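You operate a simulated robot arm through the tools that you are given. There is no shell and no other tool.

You are at the controls of a simulated two-armed robot. One attempt, no reset.

JOB
Gauge film sample R 365, then lay it on the light box and turn the light up high.
Fine: leave the gauge switch on UP and its tray out. Where these are worked on the way, their far stop is far enough and under half their travel is too little: gauge switch.

It is judged by the outcome, as a careful person would: the job done as asked, and still so three seconds after it is handed in. It fails if anything else is knocked over, pushed out of place, dropped, spilled or broken.

ROBOT AND FRAMES
Two 7-joint arms with fingered hands on one trunk that stands fixed in place. Base frame: the origin is at the foot of the trunk, x ahead of it, y to its left, z up. Readings come in m, rad, newtons and seconds.
The left shoulder is at [0.05, 0.214, 0.869], the right one opposite. With the tool pointing down near the work surface each hand reaches from about 0.42 to 0.9 m from the base axis, measured 20 degrees to its own side. Payload 3 kg a hand.
Tool frame (each hand has its own): the origin (TCP) lies between the finger pads and is the grasp point; the fingertips stand 0.026 m ahead of it; z points along the fingers, y is the line along which they close. The gripper opens to 0.132 m; its body begins 0.073 m behind the TCP. The gripper is a hand of 3 fingers: y runs from the thumb to the fingers, the wrist lies at [0, 0, -0.229] in the tool frame, and closing takes about 1.5 s.
Orientation is told as [roll, pitch, yaw] about the base's x, y, z axes, in that order, counted from this pose: with the fingers straight down and closing along the base's y, the tool's x points along the base's -x, its y along +y and its z along -z.

CONTROLS
- The arms move only by the tool send_rows. It takes "left_targets", "right_targets" or both (then of equal length, played together; a hand with none holds still); each is a list of rows, each an object (a shift or turn left out is 0, a gripper value left out holds the last) with "xyz": the shift along the tool's x, y, z in m, a list of three; "rotation": the turn, a rotation vector about the tool's x, y, z in rad, a list of three. In form: [{"xyz": [dx, dy, dz], "rotation": [ax, ay, az]}, ...]. A call has 1 to 20 rows; each row is the pose to reach, as a shift and turn from the pose commanded when the call began, along the tool's axes at that moment. "left_hand" and "right_hand" are, for a hand that has rows, the finger opening in m, from 0 to 0.132, set as the call begins (left out, the last holds). Rows are played at 5 a second. More than 0.05 m and 0.15 rad between two rows, or a gripper value outside its range, and nothing of the call is played. Where a pose cannot be reached the arm comes as near as it can. A force on the tool above 40 N (or 10 N above the force at the start of the call, whichever is more), or a blocked arm, ends the call early, and 0.2 s more pass. The fingers move at their own pace (about 0.072 m/s each) and stop on an object; they squeeze with about 31 N. The grip force told is the motor's: it shows also when the fingers shut on nothing. Time passes only in rows, and 0.2 s behind the last, so rows that repeat a pose let the fingers close. The reply holds the time, the measured pose of the TCP, the force on the tool along the base axes, the opening and the grip force, in the units named above and with some noise, with the torque about the TCP (base axes, N m) and any sound that the robot's microphone picked up, and new pictures: "pictures" is both (left out), scene, wrist or none (wrist: the cameras of the hands that moved).
- Cameras (640 x 400 px; columns grow to the right, rows downward): "scene" is now at [0.0376, -0.0023, 1.5072]; the picture's right is [-0.01, -1.00, 0.00], its down [-0.61, 0.00, -0.79] and it looks along [0.79, -0.00, -0.61] (base axes); focal length 362 px, centre (320, 200). "left" rides on the left gripper at [-0.061, 0.003, -0.092] in its tool frame; the picture's right is [-0.05, -1.00, 0.00], its down [0.83, -0.04, -0.56] and it looks along [0.55, -0.03, 0.83] (tool axes); focal length 230 px, centre (320, 200). "right" rides on the right gripper at [0.062, 0.003, -0.092] in its tool frame; the picture's right is [-0.05, 1.00, 0.00], its down [-0.83, -0.04, -0.56] and it looks along [-0.55, -0.03, 0.83] (tool axes); focal length 230 px, centre (320, 200). There is no depth. A picture from a camera that has moved, and an enlarged one, comes with that camera's place and axes in the base frame and with its lens.
- curl_fingers(finger1, finger2, thumb_bend, hand): sets how far each is bent, from 0 (flat) to 1 (curled in); at 0.3 the hand is open as for a grip, at 0.7 the pads meet at the TCP. One left out holds its place. A second passes; each finger stops where it meets its share of the squeeze, and holds until it gets a number again. A gripper value or a shape takes the hand back. It gives what a move gives, with no picture; readings hold the bend of each and the force on the fingers (four entries, about 0 where the hand has none), thumb and palm.
- grasp_type(shape, hand): the hand has 3 fingers and takes this shape, open, in about a second: jaw (thumb against the fingers, like two jaws); tri (thumb and two fingers); tip (a fingertip pinch); poke (one finger out to press); point (the index stretched); flat (the hand flat); cup (the hand cupped); fist (a fist). The gripper value then closes the fingers along that shape, each until it touches; the sizes above hold for jaw. It gives what a move gives, with no picture.
- head_to(pan, tilt): turns the head with the scene camera to pan (to the left, within 1.501 rad either way) and tilt (down, from -0.506 to 1.204), counted from straight ahead of the robot. It gives what a move gives, and a new picture of the scene camera.
- close_up(camera, box): a new picture of the part [left, top, right, bottom] of that camera's present view, enlarged. No time passes.
- hand_in(): hands the job in; it is judged then, once.

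Places have to be worked out from the pictures, the camera data and where the tool is seen. Open the grippers and draw the arms clear of the work before you hand the job in, unless the task says otherwise.

The tools are called as name(argument=value, ...) on one line, values as JSON. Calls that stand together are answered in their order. send_rows: Moves the arms, as the interface text tells. Its arguments: {"type":"object","properties":{"left_targets":{"type":"array","items":{"type":"object","properties":{"xyz":{"type":"array","items":{"type":"number"}},"rotation":{"type":"array","items":{"type":"number"}}}}},"left_hand":{"type":"number"},"right_targets":{"type":"array","items":{"type":"object","properties":{"xyz":{"type":"array","items":{"type":"number"}},"rotation":{"type":"array","items":{"type":"number"}}}}},"right_hand":{"type":"number"},"pictures":{"type":"string","enum":["both","scene","wrist","none"]}},"required":[]} The other tools are called the same way: grasp_type (shape, hand) gives the hand a shape; curl_fingers (finger1, finger2, thumb_bend, hand) moves the fingers one by one; head_to (pan, tilt) turns the head that bears the scene camera; close_up (camera, box) takes an enlarged picture of a part of a camera's view; hand_in () hands the job in.

At the start:

```text
t: 0.0
left_ee_pos: [0.4882, 0.2122, 1.1612]
left_tcp_rot: [0.0, 0.001, -0.081]
left_wrist_force: [-0.2, -0.1, -0.2]
left_moment: [0.04, -0.03, 0.01]
left_gripper_width: 0.1317
left_gripper_force: 0.1
left_shape: jaw
left_bend: [0.3, 0.3, 0.3]
left_finger forces: [0.0, 0.0, 0.1, 0.1, 0.0, 0.0]
right_ee_pos: [0.4544, -0.2788, 1.202]
right_tcp_rot: [-0.001, 0.0, -0.081]
right_wrist_force: [0.1, 0.7, 0.5]
right_moment: [0.0, 0.0, 0.02]
right_gripper_width: 0.132
right_gripper_force: 0.0
right_shape: jaw
right_bend: [0.3, 0.3, 0.3]
right_finger forces: [0.0, 0.0, 0.0, 0.1, 0.1, 0.1]
head pan, tilt (commanded): [-0.005, 0.658]
```

scene: 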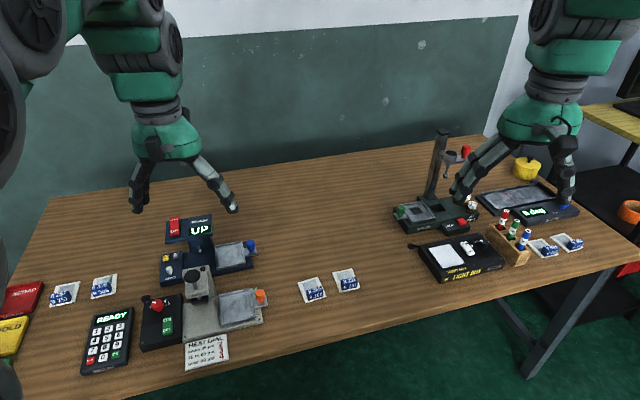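
right: 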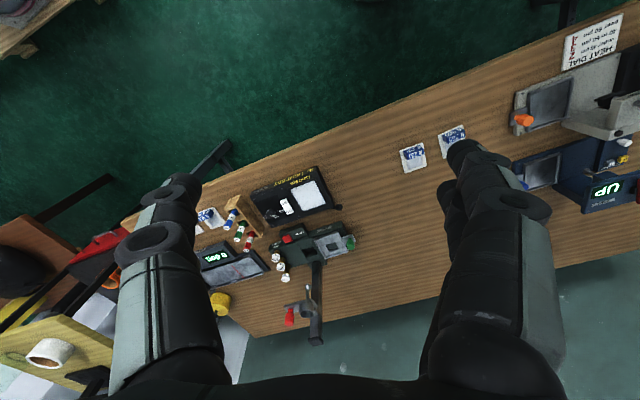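
left: 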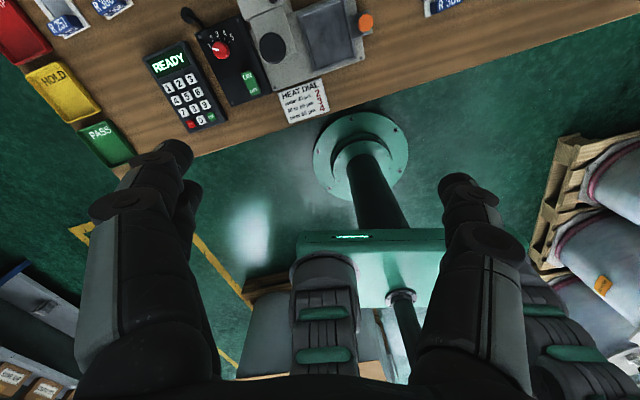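

I start by looking closely at the parts of the bench: gauge, samples and light box.

close_up(camera="scene", box=[40, 200, 280, 380])

close_up(camera="scene", box=[280, 240, 400, 320])

close_up(camera="scene", box=[380, 120, 600, 290])

close_up(camera="scene", box=[500, 220, 600, 270])

close_up(camera="scene", box=[0, 250, 140, 350])

```text
2.22 times, centred on (160, 290) of scene
camera zoom: at [0.0376, -0.0023, 1.5072], right [-0.01, -1.0, 0.0], down [-0.61, 0.0, -0.79], along [0.79, 0.0, -0.61], focal length 803 px, centre (676, 0)
```

zoom: 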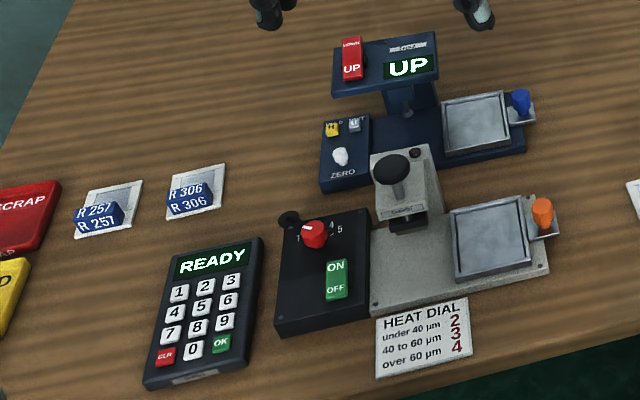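

```text
5.00 times, centred on (340, 280) of scene
camera zoom: at [0.0376, -0.0023, 1.5072], right [-0.01, -1.0, 0.0], down [-0.61, 0.0, -0.79], along [0.79, 0.0, -0.61], focal length 1807 px, centre (220, -200)
```

zoom: 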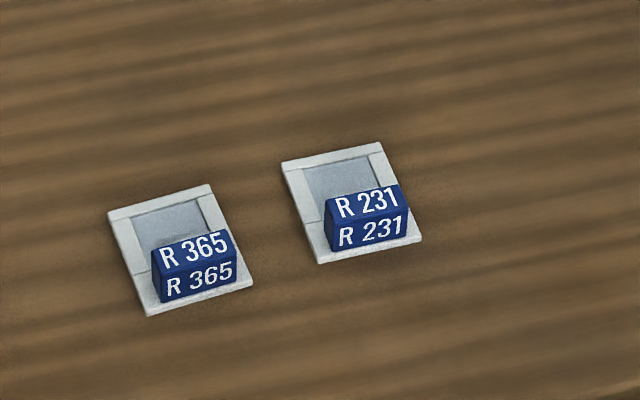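

```text
2.35 times, centred on (490, 205) of scene
camera zoom: at [0.0376, -0.0023, 1.5072], right [-0.01, -1.0, 0.0], down [-0.61, 0.0, -0.79], along [0.79, 0.0, -0.61], focal length 850 px, centre (-80, 188)
```

zoom: 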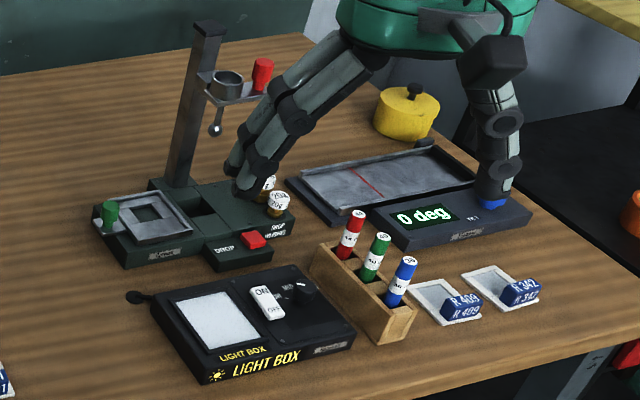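

```text
6.40 times, centred on (550, 245) of scene
camera zoom: at [0.0376, -0.0023, 1.5072], right [-0.01, -1.0, 0.0], down [-0.61, 0.0, -0.79], along [0.79, 0.0, -0.61], focal length 2313 px, centre (-1152, -88)
```

zoom: 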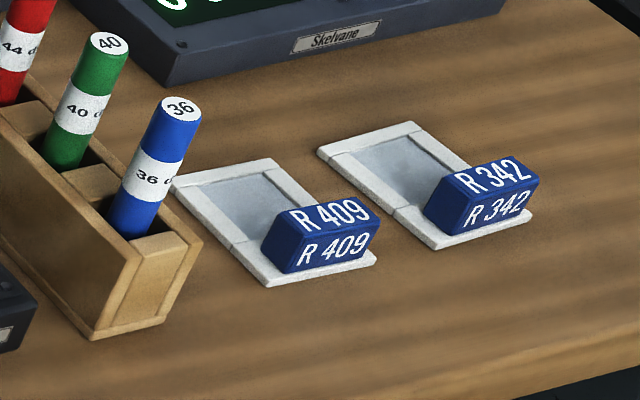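

```text
4.00 times, centred on (70, 300) of scene
camera zoom: at [0.0376, -0.0023, 1.5072], right [-0.01, -1.0, 0.0], down [-0.61, 0.0, -0.79], along [0.79, 0.0, -0.61], focal length 1446 px, centre (1320, -200)
```

zoom: 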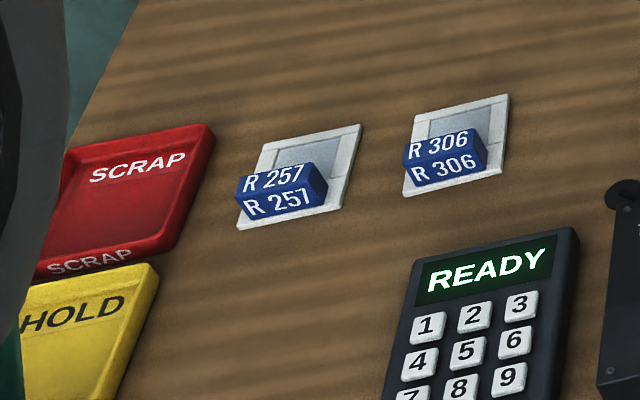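

Zooming further on the gauge and the light box to read the labels.

close_up(camera="scene", box=[150, 205, 270, 290])

close_up(camera="scene", box=[400, 225, 520, 290])

close_up(camera="scene", box=[150, 240, 200, 290])

close_up(camera="right", box=[500, 90, 640, 220])

close_up(camera="right", box=[240, 150, 360, 240])

```text
4.71 times, centred on (210, 248) of scene
camera zoom: at [0.0376, -0.0023, 1.5072], right [-0.01, -1.0, 0.0], down [-0.61, 0.0, -0.79], along [0.79, 0.0, -0.61], focal length 1701 px, centre (838, -24)
```

zoom: 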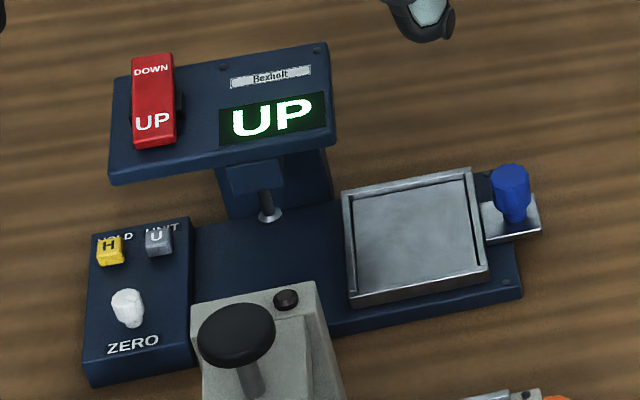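

```text
5.33 times, centred on (460, 258) of scene
camera zoom: at [0.0376, -0.0023, 1.5072], right [-0.01, -1.0, 0.0], down [-0.61, 0.0, -0.79], along [0.79, 0.0, -0.61], focal length 1928 px, centre (-427, -107)
```

zoom: 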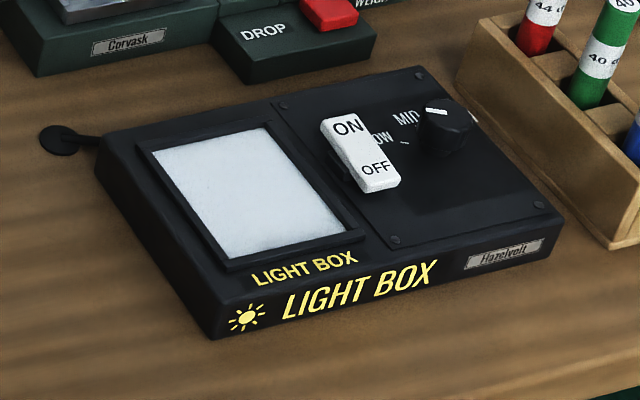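

```text
8.00 times, centred on (175, 265) of scene
camera zoom: at [0.0376, -0.0023, 1.5072], right [-0.01, -1.0, 0.0], down [-0.61, 0.0, -0.79], along [0.79, 0.0, -0.61], focal length 2892 px, centre (1480, -320)
```

zoom: 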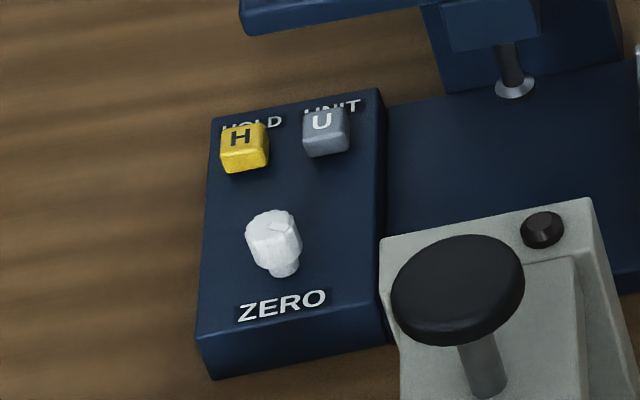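

```text
3.08 times, centred on (570, 155) of right
camera zoom: at [0.3944, -0.2699, 1.2953], right [0.13, 0.99, 0.0], down [0.82, -0.11, 0.56], along [0.55, -0.07, -0.83], focal length 708 px, centre (-449, 338)
```

zoom: 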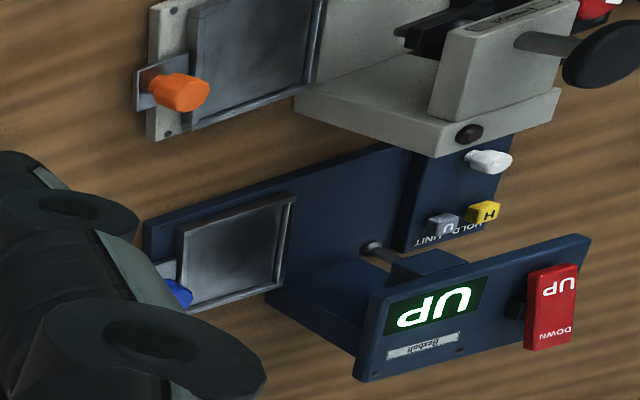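

```text
4.44 times, centred on (300, 195) of right
camera zoom: at [0.3944, -0.2699, 1.2953], right [0.13, 0.99, 0.0], down [0.82, -0.11, 0.56], along [0.55, -0.07, -0.83], focal length 1022 px, centre (409, 222)
```

zoom: 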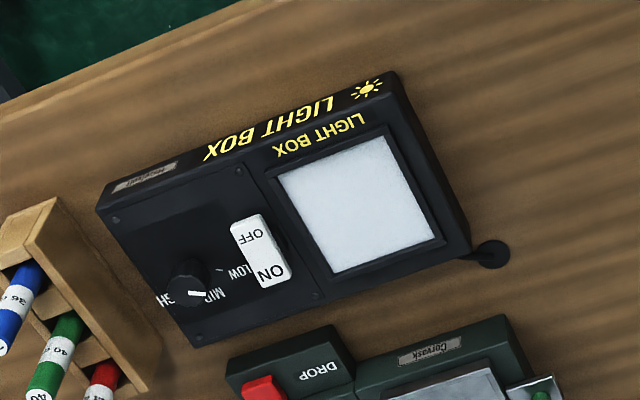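

Triangulating R 231 from both cameras gives a table top near z ≈ 0.76, R 365 near (0.63, 0.02), the gauge tray near (0.72, 0.22), and the light box near (0.72, -0.35). I move the left hand over R 365 turned 90°, with the right hand shifted aside, for a closer look.

send_rows(left_targets=[{"xyz": [-0.0107, -0.0167, 0.0133], "rotation": [0, 0, 0.124]}, {"xyz": [-0.0214, -0.0334, 0.0267], "rotation": [0, 0, 0.248]}, {"xyz": [-0.0322, -0.0501, 0.04], "rotation": [0, 0, 0.373]}, {"xyz": [-0.0429, -0.0668, 0.0533], "rotation": [0, 0, 0.497]}, {"xyz": [-0.0536, -0.0835, 0.0667], "rotation": [0, 0, 0.621]}, {"xyz": [-0.0643, -0.1002, 0.08], "rotation": [0, 0, 0.745]}, {"xyz": [-0.075, -0.1168, 0.0933], "rotation": [0, 0, 0.869]}, {"xyz": [-0.0857, -0.1335, 0.1067], "rotation": [0, 0, 0.994]}, {"xyz": [-0.0965, -0.1502, 0.12], "rotation": [0, 0, 1.118]}, {"xyz": [-0.1072, -0.1669, 0.1333], "rotation": [0, 0, 1.242]}, {"xyz": [-0.1179, -0.1836, 0.1467], "rotation": [0, 0, 1.366]}, {"xyz": [-0.1286, -0.2003, 0.16], "rotation": [0, 0, 1.49]}], right_targets=[{"xyz": [0, -0.01, 0]}, {"xyz": [0, -0.02, 0]}, {"xyz": [0, -0.03, 0]}, {"xyz": [0, -0.04, 0]}, {"xyz": [0, -0.05, 0]}, {"xyz": [0, -0.06, 0]}, {"xyz": [0, -0.07, 0]}, {"xyz": [0, -0.08, 0]}, {"xyz": [0, -0.09, 0]}, {"xyz": [0, -0.1, 0]}, {"xyz": [0, -0.11, 0]}, {"xyz": [0, -0.12, 0]}])

```text
t: 2.6
left_ee_pos: [0.6004, 0.0013, 0.9999]
left_tcp_rot: [-0.001, 0.001, -1.574]
left_wrist_force: [-0.8, 0.5, -1.1]
left_moment: [-0.05, 0.0, 0.03]
left_gripper_width: 0.1319
left_gripper_force: 0.1
left_shape: jaw
left_bend: [0.3, 0.3, 0.3]
left_finger forces: [0.0, 0.0, 0.0, 0.1, 0.1, 0.1]
right_ee_pos: [0.4455, -0.3979, 1.2037]
right_tcp_rot: [0.0, 0.0, -0.082]
right_wrist_force: [0.4, -0.4, 0.1]
right_moment: [0.02, -0.02, 0.03]
right_gripper_width: 0.1318
right_gripper_force: 0.1
right_shape: jaw
right_bend: [0.3, 0.3, 0.3]
right_finger forces: [0.1, 0.0, 0.0, 0.0, 0.1, 0.0]
head pan, tilt (commanded): [-0.005, 0.658]
camera scene: at [0.0376, -0.0023, 1.5072], right [-0.01, -1.0, 0.0], down [-0.61, 0.0, -0.79], along [0.79, 0.0, -0.61], focal length 362 px, centre (320, 200)
camera right: at [0.3852, -0.3896, 1.2953], right [0.13, 0.99, 0.0], down [0.82, -0.11, 0.55], along [0.55, -0.07, -0.83], focal length 230 px, centre (320, 200)
camera left: at [0.6025, -0.059, 1.0916], right [-1.0, -0.05, 0.0], down [-0.04, 0.83, 0.56], along [-0.03, 0.55, -0.83], focal length 230 px, centre (320, 200)
```

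scene: 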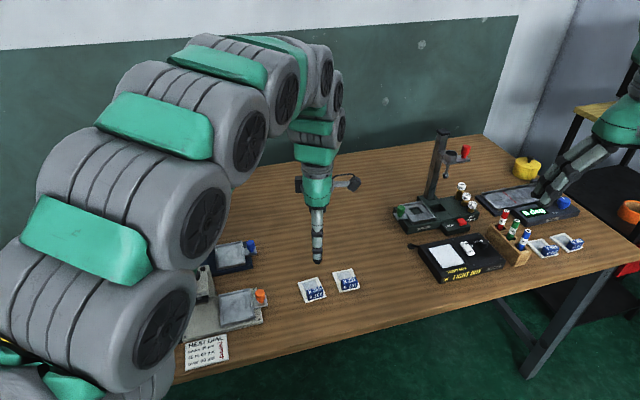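
right: 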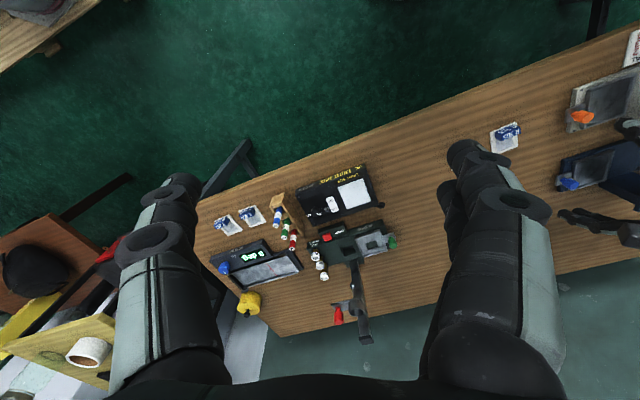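
left: 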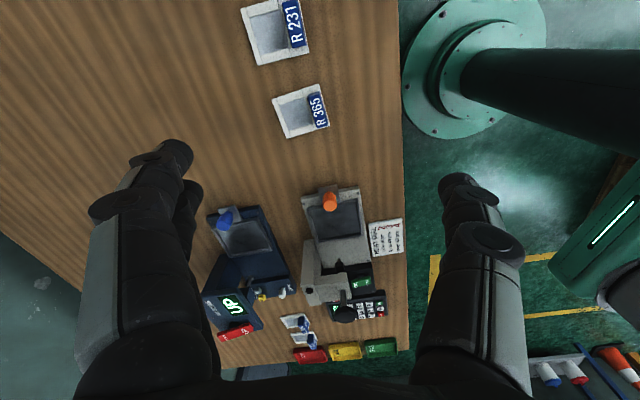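

The 90° pose works and the left wrist camera sees R 365 and the gauge. I zoom in on these for geometry.

close_up(camera="left", box=[230, 60, 390, 160])

close_up(camera="left", box=[190, 180, 420, 370])

close_up(camera="scene", box=[290, 260, 370, 310])

```text
4.00 times, centred on (310, 110) of left
camera zoom: at [0.6025, -0.059, 1.0916], right [-1.0, -0.05, 0.0], down [-0.04, 0.83, 0.56], along [-0.03, 0.55, -0.83], focal length 920 px, centre (360, 560)
```

zoom: 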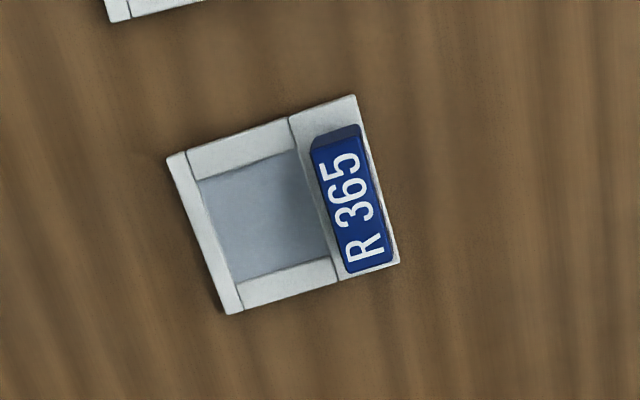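

```text
2.11 times, centred on (305, 275) of left
camera zoom: at [0.6025, -0.059, 1.0916], right [-1.0, -0.05, 0.0], down [-0.04, 0.83, 0.56], along [-0.03, 0.55, -0.83], focal length 484 px, centre (352, 42)
```

zoom: 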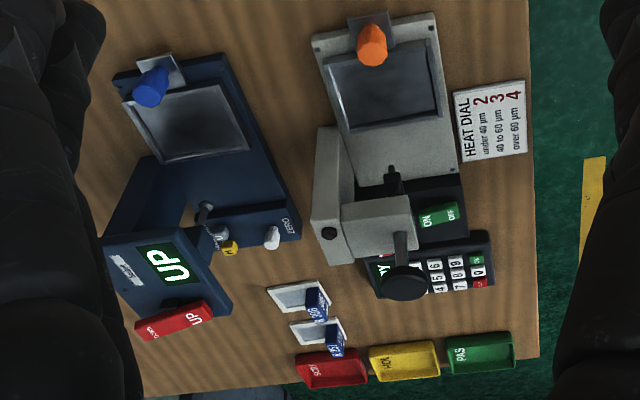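

```text
8.00 times, centred on (330, 285) of scene
camera zoom: at [0.0376, -0.0023, 1.5072], right [-0.01, -1.0, 0.0], down [-0.61, 0.0, -0.79], along [0.79, 0.0, -0.61], focal length 2892 px, centre (240, -480)
```

zoom: 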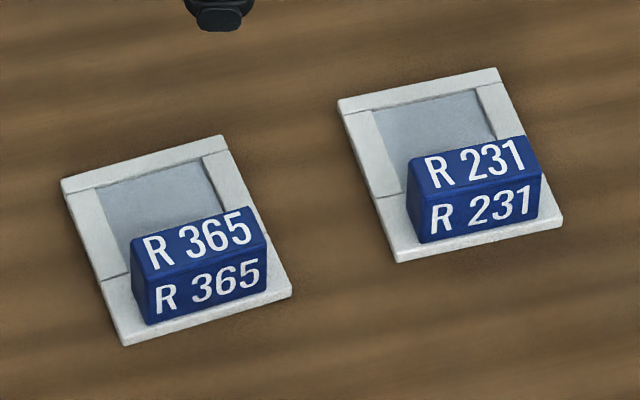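

R 365 measures about 0.067 × 0.056 m, centred near (0.625, 0.018) and turned about 19°, with a block handle about 0.016 × 0.044 × 0.02 m on its near edge. I try the "tip" shape in the air to see how the fingertips sit.

grasp_type(shape="tip", hand="left")

close_up(camera="left", box=[0, 0, 640, 400])

close_up(camera="scene", box=[260, 140, 380, 310])

```text
t: 3.5
left_ee_pos: [0.6007, 0.002, 1.0016]
left_tcp_rot: [0.001, 0.001, -1.573]
left_wrist_force: [0.0, -0.2, 0.0]
left_moment: [0.03, -0.01, 0.02]
left_gripper_width: 0.132
left_gripper_force: 0.1
left_shape: tip
left_bend: [0.3, 0.3, 0.3]
left_finger forces: [0.0, 0.0, 0.1, 0.1, 0.0, 0.1]
right_ee_pos: [0.445, -0.3984, 1.2033]
right_tcp_rot: [-0.001, 0.001, -0.083]
right_wrist_force: [-0.2, 0.2, -0.4]
right_moment: [0.01, -0.01, 0.0]
right_gripper_width: 0.1318
right_gripper_force: 0.0
right_shape: jaw
right_bend: [0.3, 0.3, 0.3]
right_finger forces: [0.1, 0.0, 0.0, 0.0, 0.0, 0.0]
head pan, tilt (commanded): [-0.005, 0.658]
```

```text
1.00 times, centred on (320, 200) of left (not enlarged: the box is as wide or as high as the picture)
camera zoom: at [0.6025, -0.0588, 1.0918], right [-1.0, -0.05, 0.0], down [-0.04, 0.83, 0.56], along [-0.03, 0.55, -0.83], focal length 230 px, centre (320, 200)
```

zoom: 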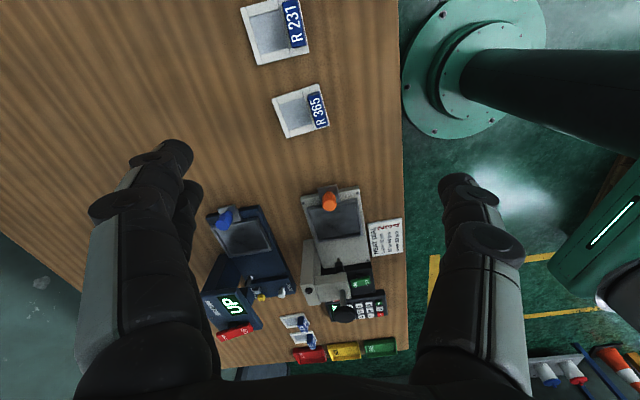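

```text
2.35 times, centred on (320, 225) of scene
camera zoom: at [0.0376, -0.0022, 1.5072], right [-0.01, -1.0, 0.0], down [-0.61, 0.0, -0.79], along [0.79, 0.0, -0.61], focal length 850 px, centre (320, 141)
```

zoom: 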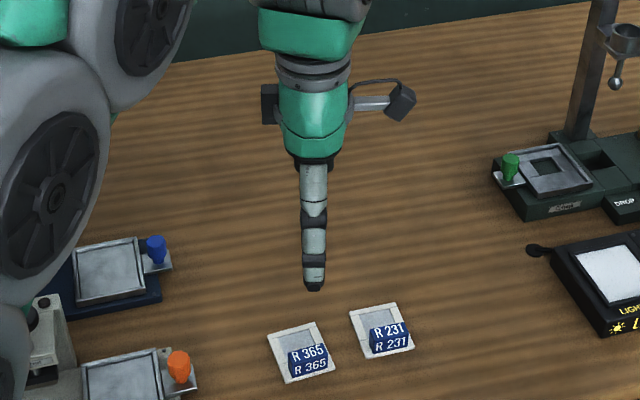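

Open "tip" looks the same as "jaw", so I close it to see how the pads come together.

send_rows(left_targets=[{"xyz": [0, 0, 0]}, {"xyz": [0, 0, 0]}, {"xyz": [0, 0, 0]}, {"xyz": [0, 0, 0]}, {"xyz": [0, 0, 0]}, {"xyz": [0, 0, 0]}], left_hand=0.016, pictures="wrist")

```text
t: 4.9
left_ee_pos: [0.5996, 0.0009, 1.0006]
left_tcp_rot: [0.001, -0.001, -1.572]
left_wrist_force: [-0.6, 0.1, 0.6]
left_moment: [0.0, 0.03, -0.03]
left_gripper_width: 0.0164
left_gripper_force: 0.0
left_shape: tip
left_bend: [0.72, 0.72, 0.7]
left_finger forces: [0.1, 0.0, 0.1, 0.0, 0.0, 0.1]
right_ee_pos: [0.4457, -0.3974, 1.2045]
right_tcp_rot: [0.001, 0.001, -0.082]
right_wrist_force: [0.1, -0.4, 0.0]
right_moment: [-0.02, 0.02, 0.0]
right_gripper_width: 0.1318
right_gripper_force: 0.0
right_shape: jaw
right_bend: [0.3, 0.3, 0.3]
right_finger forces: [0.0, 0.1, 0.1, 0.0, 0.0, 0.1]
head pan, tilt (commanded): [-0.005, 0.658]
camera left: at [0.6025, -0.0589, 1.0917], right [-1.0, -0.05, 0.0], down [-0.04, 0.83, 0.56], along [-0.03, 0.55, -0.83], focal length 230 px, centre (320, 200)
```

left: 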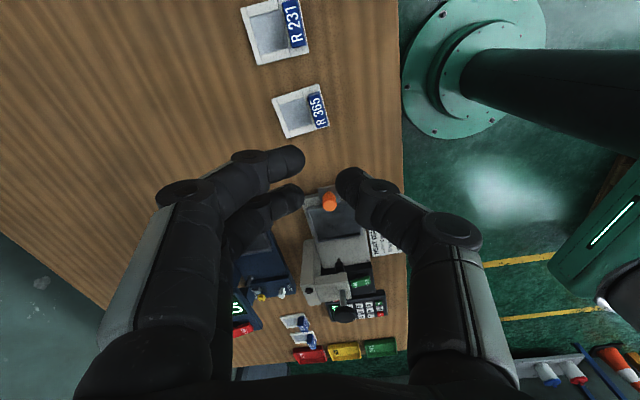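

With "tip" at 0.016 the two fingers and the thumb tips face each other nicely. I compare with the "jaw" shape at a similar opening.

grasp_type(shape="jaw", hand="left")

send_rows(left_targets=[{"xyz": [0, 0, 0]}, {"xyz": [0, 0, 0]}, {"xyz": [0, 0, 0]}, {"xyz": [0, 0, 0]}, {"xyz": [0, 0, 0]}, {"xyz": [0, 0, 0]}], left_hand=0.016, pictures="both")

```text
t: 5.8
left_ee_pos: [0.6006, 0.0025, 1.0015]
left_tcp_rot: [0.001, -0.001, -1.573]
left_wrist_force: [0.3, 0.3, 0.2]
left_moment: [-0.02, -0.01, 0.05]
left_gripper_width: 0.132
left_gripper_force: 0.0
left_shape: jaw
left_bend: [0.3, 0.3, 0.3]
left_finger forces: [0.0, 0.1, 0.0, 0.0, 0.0, 0.1]
right_ee_pos: [0.4454, -0.3974, 1.2024]
right_tcp_rot: [0.0, -0.001, -0.083]
right_wrist_force: [-0.6, 0.1, 0.7]
right_moment: [-0.01, -0.01, -0.01]
right_gripper_width: 0.1318
right_gripper_force: 0.0
right_shape: jaw
right_bend: [0.3, 0.3, 0.3]
right_finger forces: [0.0, 0.1, 0.0, 0.0, 0.0, 0.0]
head pan, tilt (commanded): [-0.005, 0.658]
```

```text
t: 7.2
left_ee_pos: [0.6001, 0.001, 1.0009]
left_tcp_rot: [0.0, 0.002, -1.572]
left_wrist_force: [-0.3, -1.0, -0.2]
left_moment: [-0.02, -0.01, 0.01]
left_gripper_width: 0.0165
left_gripper_force: 0.0
left_shape: jaw
left_bend: [0.72, 0.72, 0.7]
left_finger forces: [0.0, 0.0, 0.0, 0.0, 0.0, 0.0]
right_ee_pos: [0.4461, -0.397, 1.2035]
right_tcp_rot: [0.0, -0.001, -0.082]
right_wrist_force: [0.0, -0.1, -0.1]
right_moment: [0.01, -0.01, -0.02]
right_gripper_width: 0.1316
right_gripper_force: 0.1
right_shape: jaw
right_bend: [0.3, 0.3, 0.3]
right_finger forces: [0.1, 0.0, 0.1, 0.0, 0.0, 0.1]
head pan, tilt (commanded): [-0.005, 0.658]
camera scene: at [0.0376, -0.0023, 1.5072], right [-0.01, -1.0, 0.0], down [-0.61, 0.0, -0.79], along [0.79, 0.0, -0.61], focal length 362 px, centre (320, 200)
camera left: at [0.6025, -0.0589, 1.0917], right [-1.0, -0.05, 0.0], down [-0.04, 0.83, 0.56], along [-0.03, 0.55, -0.83], focal length 230 px, centre (320, 200)
```

scene: 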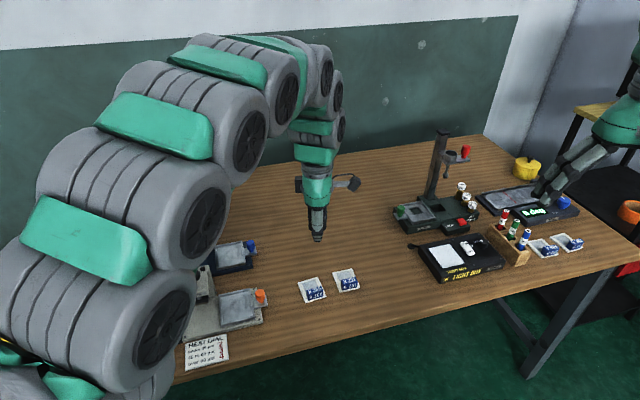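
left: 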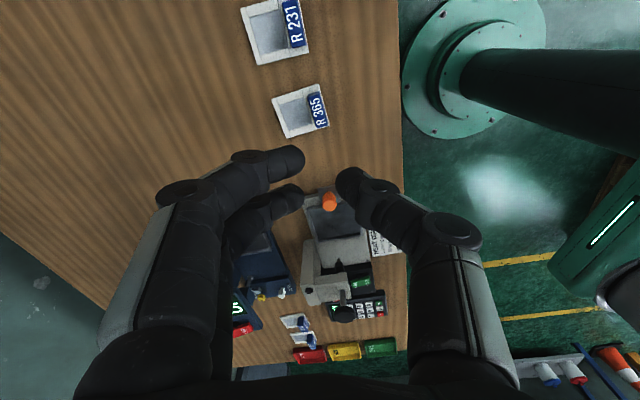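

Both shapes close alike, so I keep "jaw". Triangulated, the card top is at z ≈ 0.767 and the block centre is near (0.602, 0.009). I align the yaw (−1.237), open to 0.06 and come down to z ≈ 0.84 to check alignment.

send_rows(left_targets=[{"xyz": [0.002, 0.0005, 0.04], "rotation": [0, 0, -0.084]}, {"xyz": [0.004, 0.001, 0.08], "rotation": [0, 0, -0.168]}, {"xyz": [0.006, 0.0015, 0.12], "rotation": [0, 0, -0.25]}, {"xyz": [0.0075, 0.002, 0.16], "rotation": [0, 0, -0.335]}, {"xyz": [0.0075, 0.002, 0.16], "rotation": [0, 0, -0.335]}], left_hand=0.06)

```text
t: 8.4
left_ee_pos: [0.6042, 0.0091, 0.8396]
left_tcp_rot: [0.002, 0.001, -1.238]
left_wrist_force: [-0.5, -0.1, -0.7]
left_moment: [0.0, 0.0, 0.0]
left_gripper_width: 0.0595
left_gripper_force: 0.1
left_shape: jaw
left_bend: [0.73, 0.73, 0.7]
left_finger forces: [0.1, 0.0, 0.1, 0.1, 0.0, 0.0]
right_ee_pos: [0.4449, -0.3985, 1.2029]
right_tcp_rot: [0.001, -0.001, -0.082]
right_wrist_force: [0.1, -0.4, -0.3]
right_moment: [0.03, -0.01, -0.05]
right_gripper_width: 0.132
right_gripper_force: 0.0
right_shape: jaw
right_bend: [0.3, 0.3, 0.3]
right_finger forces: [0.0, 0.1, 0.1, 0.0, 0.0, 0.0]
head pan, tilt (commanded): [-0.005, 0.658]
camera scene: at [0.0376, -0.0022, 1.5072], right [-0.01, -1.0, 0.0], down [-0.61, 0.0, -0.79], along [0.79, 0.0, -0.61], focal length 362 px, centre (320, 200)
camera left: at [0.6261, -0.0473, 0.9307], right [-0.93, -0.38, 0.0], down [-0.31, 0.77, 0.55], along [-0.21, 0.51, -0.83], focal length 230 px, centre (320, 200)
```

scene: 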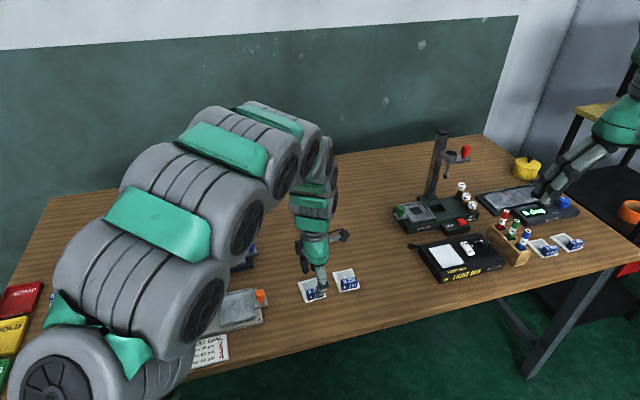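
left: 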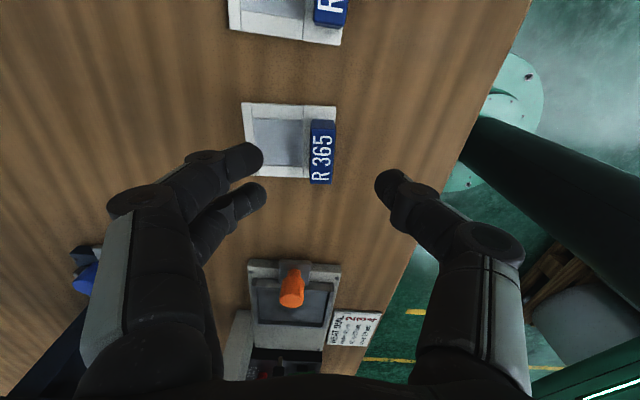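

The block lies centred between the fingers. I descend to z ≈ 0.80 in small steps and check.

send_rows(left_targets=[{"xyz": [0.0, -0.001, 0.01]}, {"xyz": [0.0, -0.001, 0.02]}, {"xyz": [0.0, -0.001, 0.03]}, {"xyz": [0.0, -0.001, 0.038]}, {"xyz": [0.0, -0.001, 0.038]}])

close_up(camera="scene", box=[270, 220, 390, 310])

```text
t: 9.6
left_ee_pos: [0.6022, 0.0095, 0.8023]
left_tcp_rot: [0.0, 0.002, -1.237]
left_wrist_force: [-0.5, -1.8, -0.2]
left_moment: [-0.02, 0.02, -0.04]
left_gripper_width: 0.0595
left_gripper_force: 0.1
left_shape: jaw
left_bend: [0.73, 0.73, 0.7]
left_finger forces: [0.0, 0.1, 0.1, 0.0, 0.0, 0.0]
right_ee_pos: [0.4451, -0.3984, 1.2031]
right_tcp_rot: [0.0, 0.0, -0.081]
right_wrist_force: [-0.7, 0.1, 0.3]
right_moment: [0.04, 0.01, -0.01]
right_gripper_width: 0.1319
right_gripper_force: 0.0
right_shape: jaw
right_bend: [0.3, 0.3, 0.3]
right_finger forces: [0.1, 0.1, 0.1, 0.0, 0.0, 0.1]
head pan, tilt (commanded): [-0.005, 0.658]
camera scene: at [0.0376, -0.0023, 1.5072], right [-0.01, -1.0, 0.0], down [-0.61, 0.0, -0.79], along [0.79, 0.0, -0.61], focal length 362 px, centre (320, 200)
camera left: at [0.6247, -0.0473, 0.8926], right [-0.93, -0.38, 0.0], down [-0.31, 0.77, 0.56], along [-0.21, 0.51, -0.83], focal length 230 px, centre (320, 200)
```

scene: 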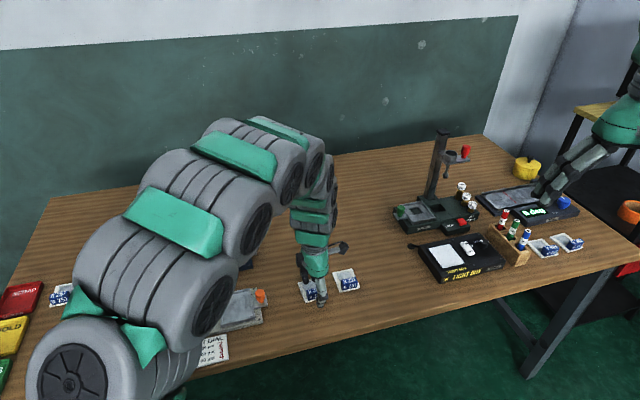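
left: 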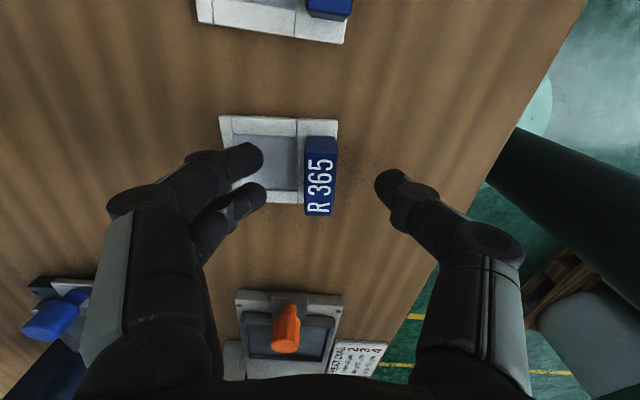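

```text
4.44 times, centred on (330, 265) of scene
camera zoom: at [0.0376, -0.0023, 1.5072], right [-0.01, -1.0, 0.0], down [-0.61, 0.0, -0.79], along [0.79, 0.0, -0.61], focal length 1606 px, centre (276, -89)
```

zoom: 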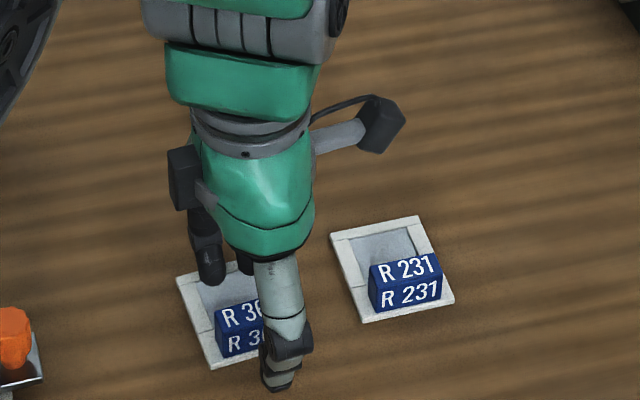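

Still well clear. I lower about 8 mm more and narrow the fingers to 0.035 to see the heights.

send_rows(left_targets=[{"xyz": [0.0, 0.0, 0.003]}, {"xyz": [0.0, 0.0, 0.006]}, {"xyz": [0.0, 0.0, 0.008]}, {"xyz": [0.0, 0.0, 0.008]}], left_hand=0.035)

close_up(camera="scene", box=[270, 240, 370, 310])

close_up(camera="left", box=[200, 100, 420, 240])

```text
t: 10.6
left_ee_pos: [0.6018, 0.0101, 0.7945]
left_tcp_rot: [0.001, -0.001, -1.237]
left_wrist_force: [0.3, -0.6, -0.7]
left_moment: [0.0, -0.02, -0.02]
left_gripper_width: 0.0356
left_gripper_force: 0.1
left_shape: jaw
left_bend: [0.73, 0.73, 0.7]
left_finger forces: [0.0, 0.1, 0.0, 0.0, 0.1, 0.1]
right_ee_pos: [0.4448, -0.3988, 1.2032]
right_tcp_rot: [0.0, 0.0, -0.082]
right_wrist_force: [-0.3, -0.1, -0.2]
right_moment: [0.02, 0.03, 0.01]
right_gripper_width: 0.1318
right_gripper_force: 0.1
right_shape: jaw
right_bend: [0.3, 0.3, 0.3]
right_finger forces: [0.0, 0.0, 0.0, 0.0, 0.1, 0.1]
head pan, tilt (commanded): [-0.005, 0.658]
camera scene: at [0.0376, -0.0022, 1.5072], right [-0.01, -1.0, 0.0], down [-0.61, 0.0, -0.79], along [0.79, 0.0, -0.61], focal length 362 px, centre (320, 200)
camera left: at [0.6241, -0.0473, 0.8849], right [-0.93, -0.38, 0.0], down [-0.31, 0.77, 0.56], along [-0.21, 0.51, -0.83], focal length 230 px, centre (320, 200)
```

scene: 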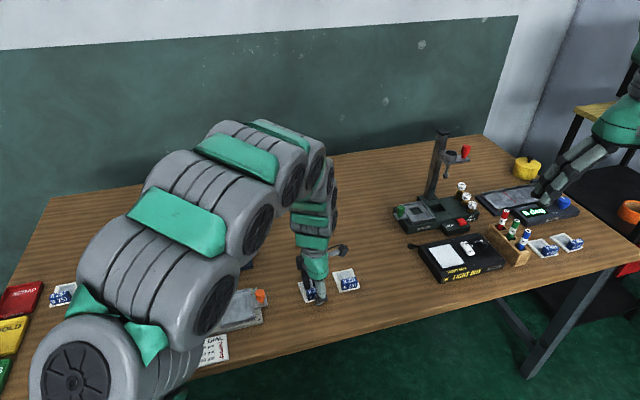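
left: 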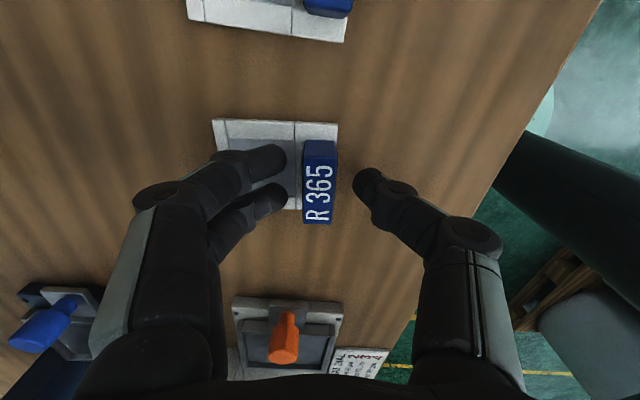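

```text
5.71 times, centred on (320, 275) of scene
camera zoom: at [0.0376, -0.0022, 1.5072], right [-0.01, -1.0, 0.0], down [-0.61, 0.0, -0.79], along [0.79, 0.0, -0.61], focal length 2066 px, centre (320, -229)
```

zoom: 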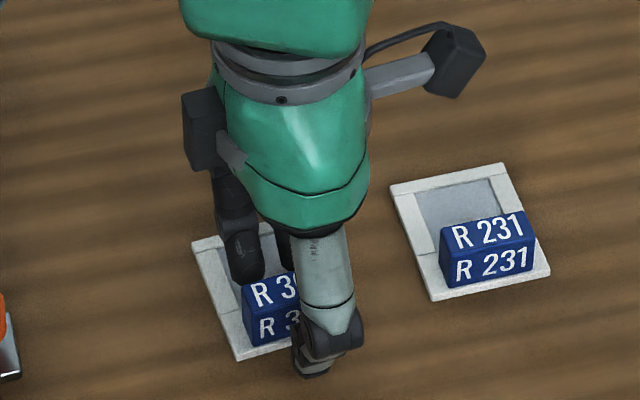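

```text
2.86 times, centred on (310, 170) of left
camera zoom: at [0.6241, -0.0473, 0.8849], right [-0.93, -0.38, 0.0], down [-0.31, 0.77, 0.56], along [-0.21, 0.51, -0.83], focal length 657 px, centre (349, 286)
```

zoom: 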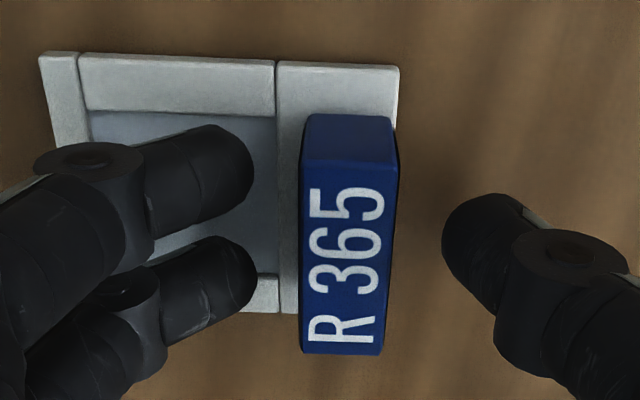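

The block sits exactly midway. Engagement looks sufficient, so I close the fingers on the block.

send_rows(left_targets=[{"xyz": [0.0, 0.0, 0.001]}, {"xyz": [0.0, 0.0, 0.002]}, {"xyz": [0.0, 0.0, 0.002]}, {"xyz": [0.0, 0.0, 0.002]}, {"xyz": [0.0, 0.0, 0.002]}, {"xyz": [0.0, 0.0, 0.002]}], left_hand=0.0)

close_up(camera="left", box=[200, 100, 420, 240])

```text
t: 12.0
left_ee_pos: [0.6021, 0.0091, 0.7925]
left_tcp_rot: [0.002, -0.001, -1.238]
left_wrist_force: [0.0, 1.2, 4.7]
left_moment: [0.04, -0.01, -0.01]
left_gripper_width: 0.0111
left_gripper_force: 31.0
left_shape: jaw
left_bend: [0.72, 0.72, 0.7]
left_finger forces: [14.2, 14.0, 0.1, 0.0, 28.4, 0.0]
right_ee_pos: [0.4454, -0.3979, 1.2036]
right_tcp_rot: [0.0, 0.0, -0.083]
right_wrist_force: [0.2, 0.5, 0.1]
right_moment: [0.02, -0.03, 0.02]
right_gripper_width: 0.1318
right_gripper_force: 0.1
right_shape: jaw
right_bend: [0.3, 0.3, 0.3]
right_finger forces: [0.0, 0.0, 0.0, 0.0, 0.0, 0.0]
head pan, tilt (commanded): [-0.005, 0.658]
camera scene: at [0.0376, -0.0022, 1.5072], right [-0.01, -1.0, 0.0], down [-0.61, 0.0, -0.79], along [0.79, 0.0, -0.61], focal length 362 px, centre (320, 200)
camera left: at [0.6242, -0.0473, 0.8832], right [-0.93, -0.38, 0.0], down [-0.31, 0.77, 0.56], along [-0.21, 0.51, -0.83], focal length 230 px, centre (320, 200)
```

scene: 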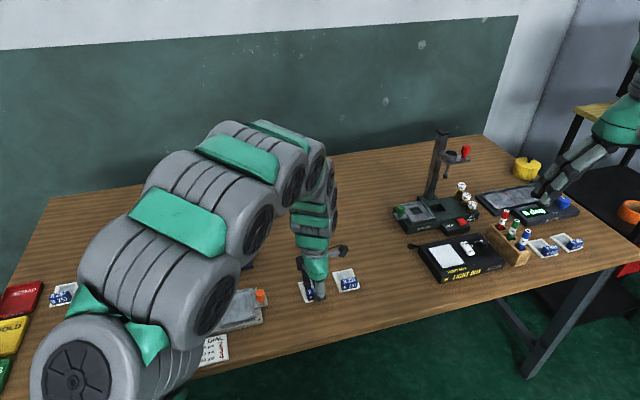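
left: 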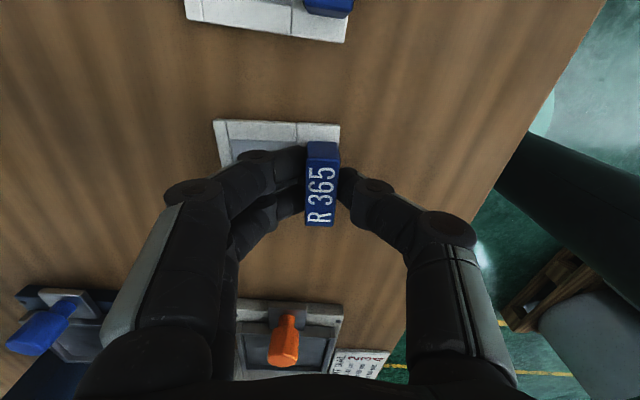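

```text
2.86 times, centred on (310, 170) of left
camera zoom: at [0.6242, -0.0473, 0.8832], right [-0.93, -0.38, 0.0], down [-0.31, 0.77, 0.56], along [-0.21, 0.51, -0.83], focal length 657 px, centre (349, 286)
```

zoom: 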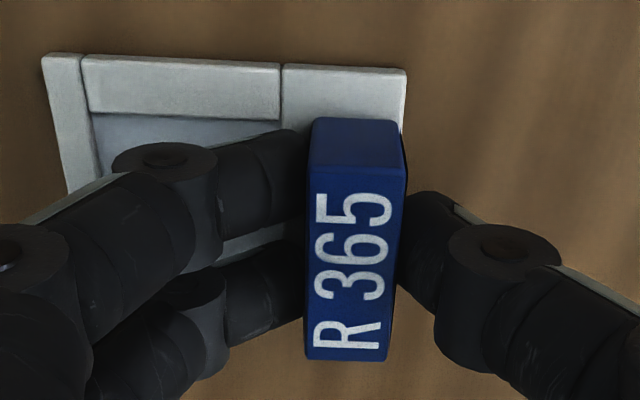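

The grip holds (31 N on both sides). I lift straight up and check that the card came with it.

send_rows(left_targets=[{"xyz": [0.0, 0.0, -0.01]}, {"xyz": [0.0, 0.0, -0.03]}, {"xyz": [0.0, 0.0, -0.06]}, {"xyz": [0.0, 0.0, -0.1]}, {"xyz": [0.0, 0.0, -0.14]}, {"xyz": [0.0, 0.0, -0.17]}, {"xyz": [0.0, 0.0, -0.17]}])

close_up(camera="scene", box=[260, 180, 380, 310])

close_up(camera="left", box=[180, 80, 460, 400])

```text
t: 13.6
left_ee_pos: [0.6017, 0.0101, 0.963]
left_tcp_rot: [0.0, 0.001, -1.239]
left_wrist_force: [-0.8, -0.7, 0.3]
left_moment: [0.0, -0.03, -0.01]
left_gripper_width: 0.0112
left_gripper_force: 31.1
left_shape: jaw
left_bend: [0.72, 0.72, 0.7]
left_finger forces: [13.9, 14.1, 0.1, 0.1, 27.9, 0.0]
right_ee_pos: [0.4458, -0.3968, 1.2039]
right_tcp_rot: [0.0, 0.001, -0.082]
right_wrist_force: [0.4, 0.3, 0.0]
right_moment: [0.0, 0.04, -0.02]
right_gripper_width: 0.1321
right_gripper_force: 0.1
right_shape: jaw
right_bend: [0.3, 0.3, 0.3]
right_finger forces: [0.0, 0.0, 0.0, 0.0, 0.0, 0.0]
head pan, tilt (commanded): [-0.005, 0.658]
camera scene: at [0.0376, -0.0023, 1.5072], right [-0.01, -1.0, 0.0], down [-0.61, 0.0, -0.79], along [0.79, 0.0, -0.61], focal length 362 px, centre (320, 200)
camera left: at [0.6239, -0.0478, 1.0539], right [-0.93, -0.38, 0.0], down [-0.31, 0.77, 0.56], along [-0.21, 0.51, -0.83], focal length 230 px, centre (320, 200)
```

scene: 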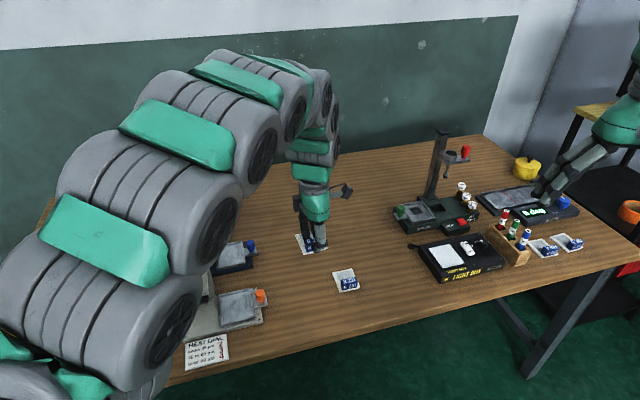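
left: 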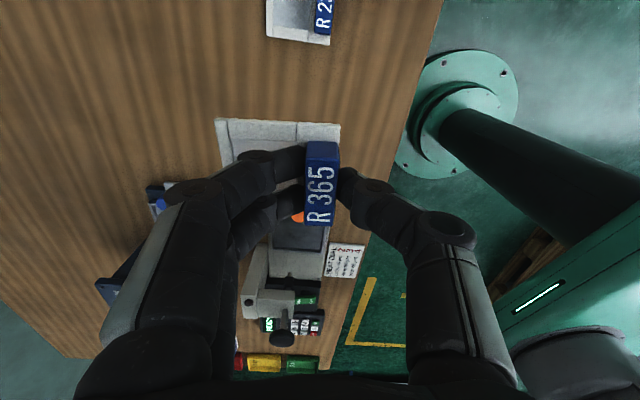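

```text
3.08 times, centred on (320, 245) of scene
camera zoom: at [0.0376, -0.0023, 1.5072], right [-0.01, -1.0, 0.0], down [-0.61, 0.0, -0.79], along [0.79, 0.0, -0.61], focal length 1112 px, centre (320, 62)
```

zoom: 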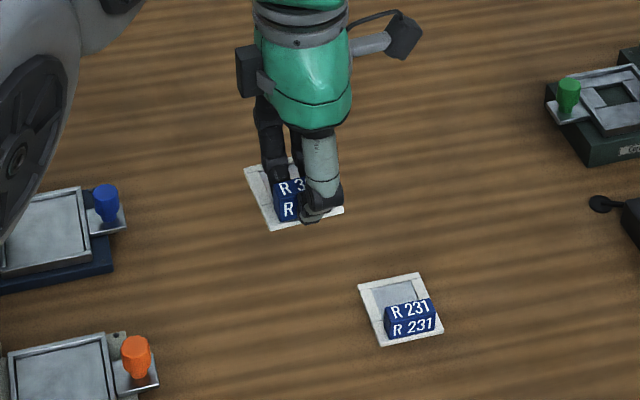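

```text
1.25 times, centred on (320, 240) of left
camera zoom: at [0.6239, -0.0478, 1.0539], right [-0.93, -0.38, 0.0], down [-0.31, 0.77, 0.56], along [-0.21, 0.51, -0.83], focal length 288 px, centre (320, 150)
```

zoom: 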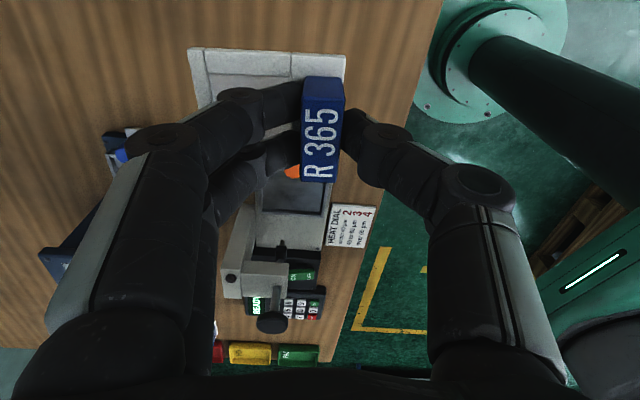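

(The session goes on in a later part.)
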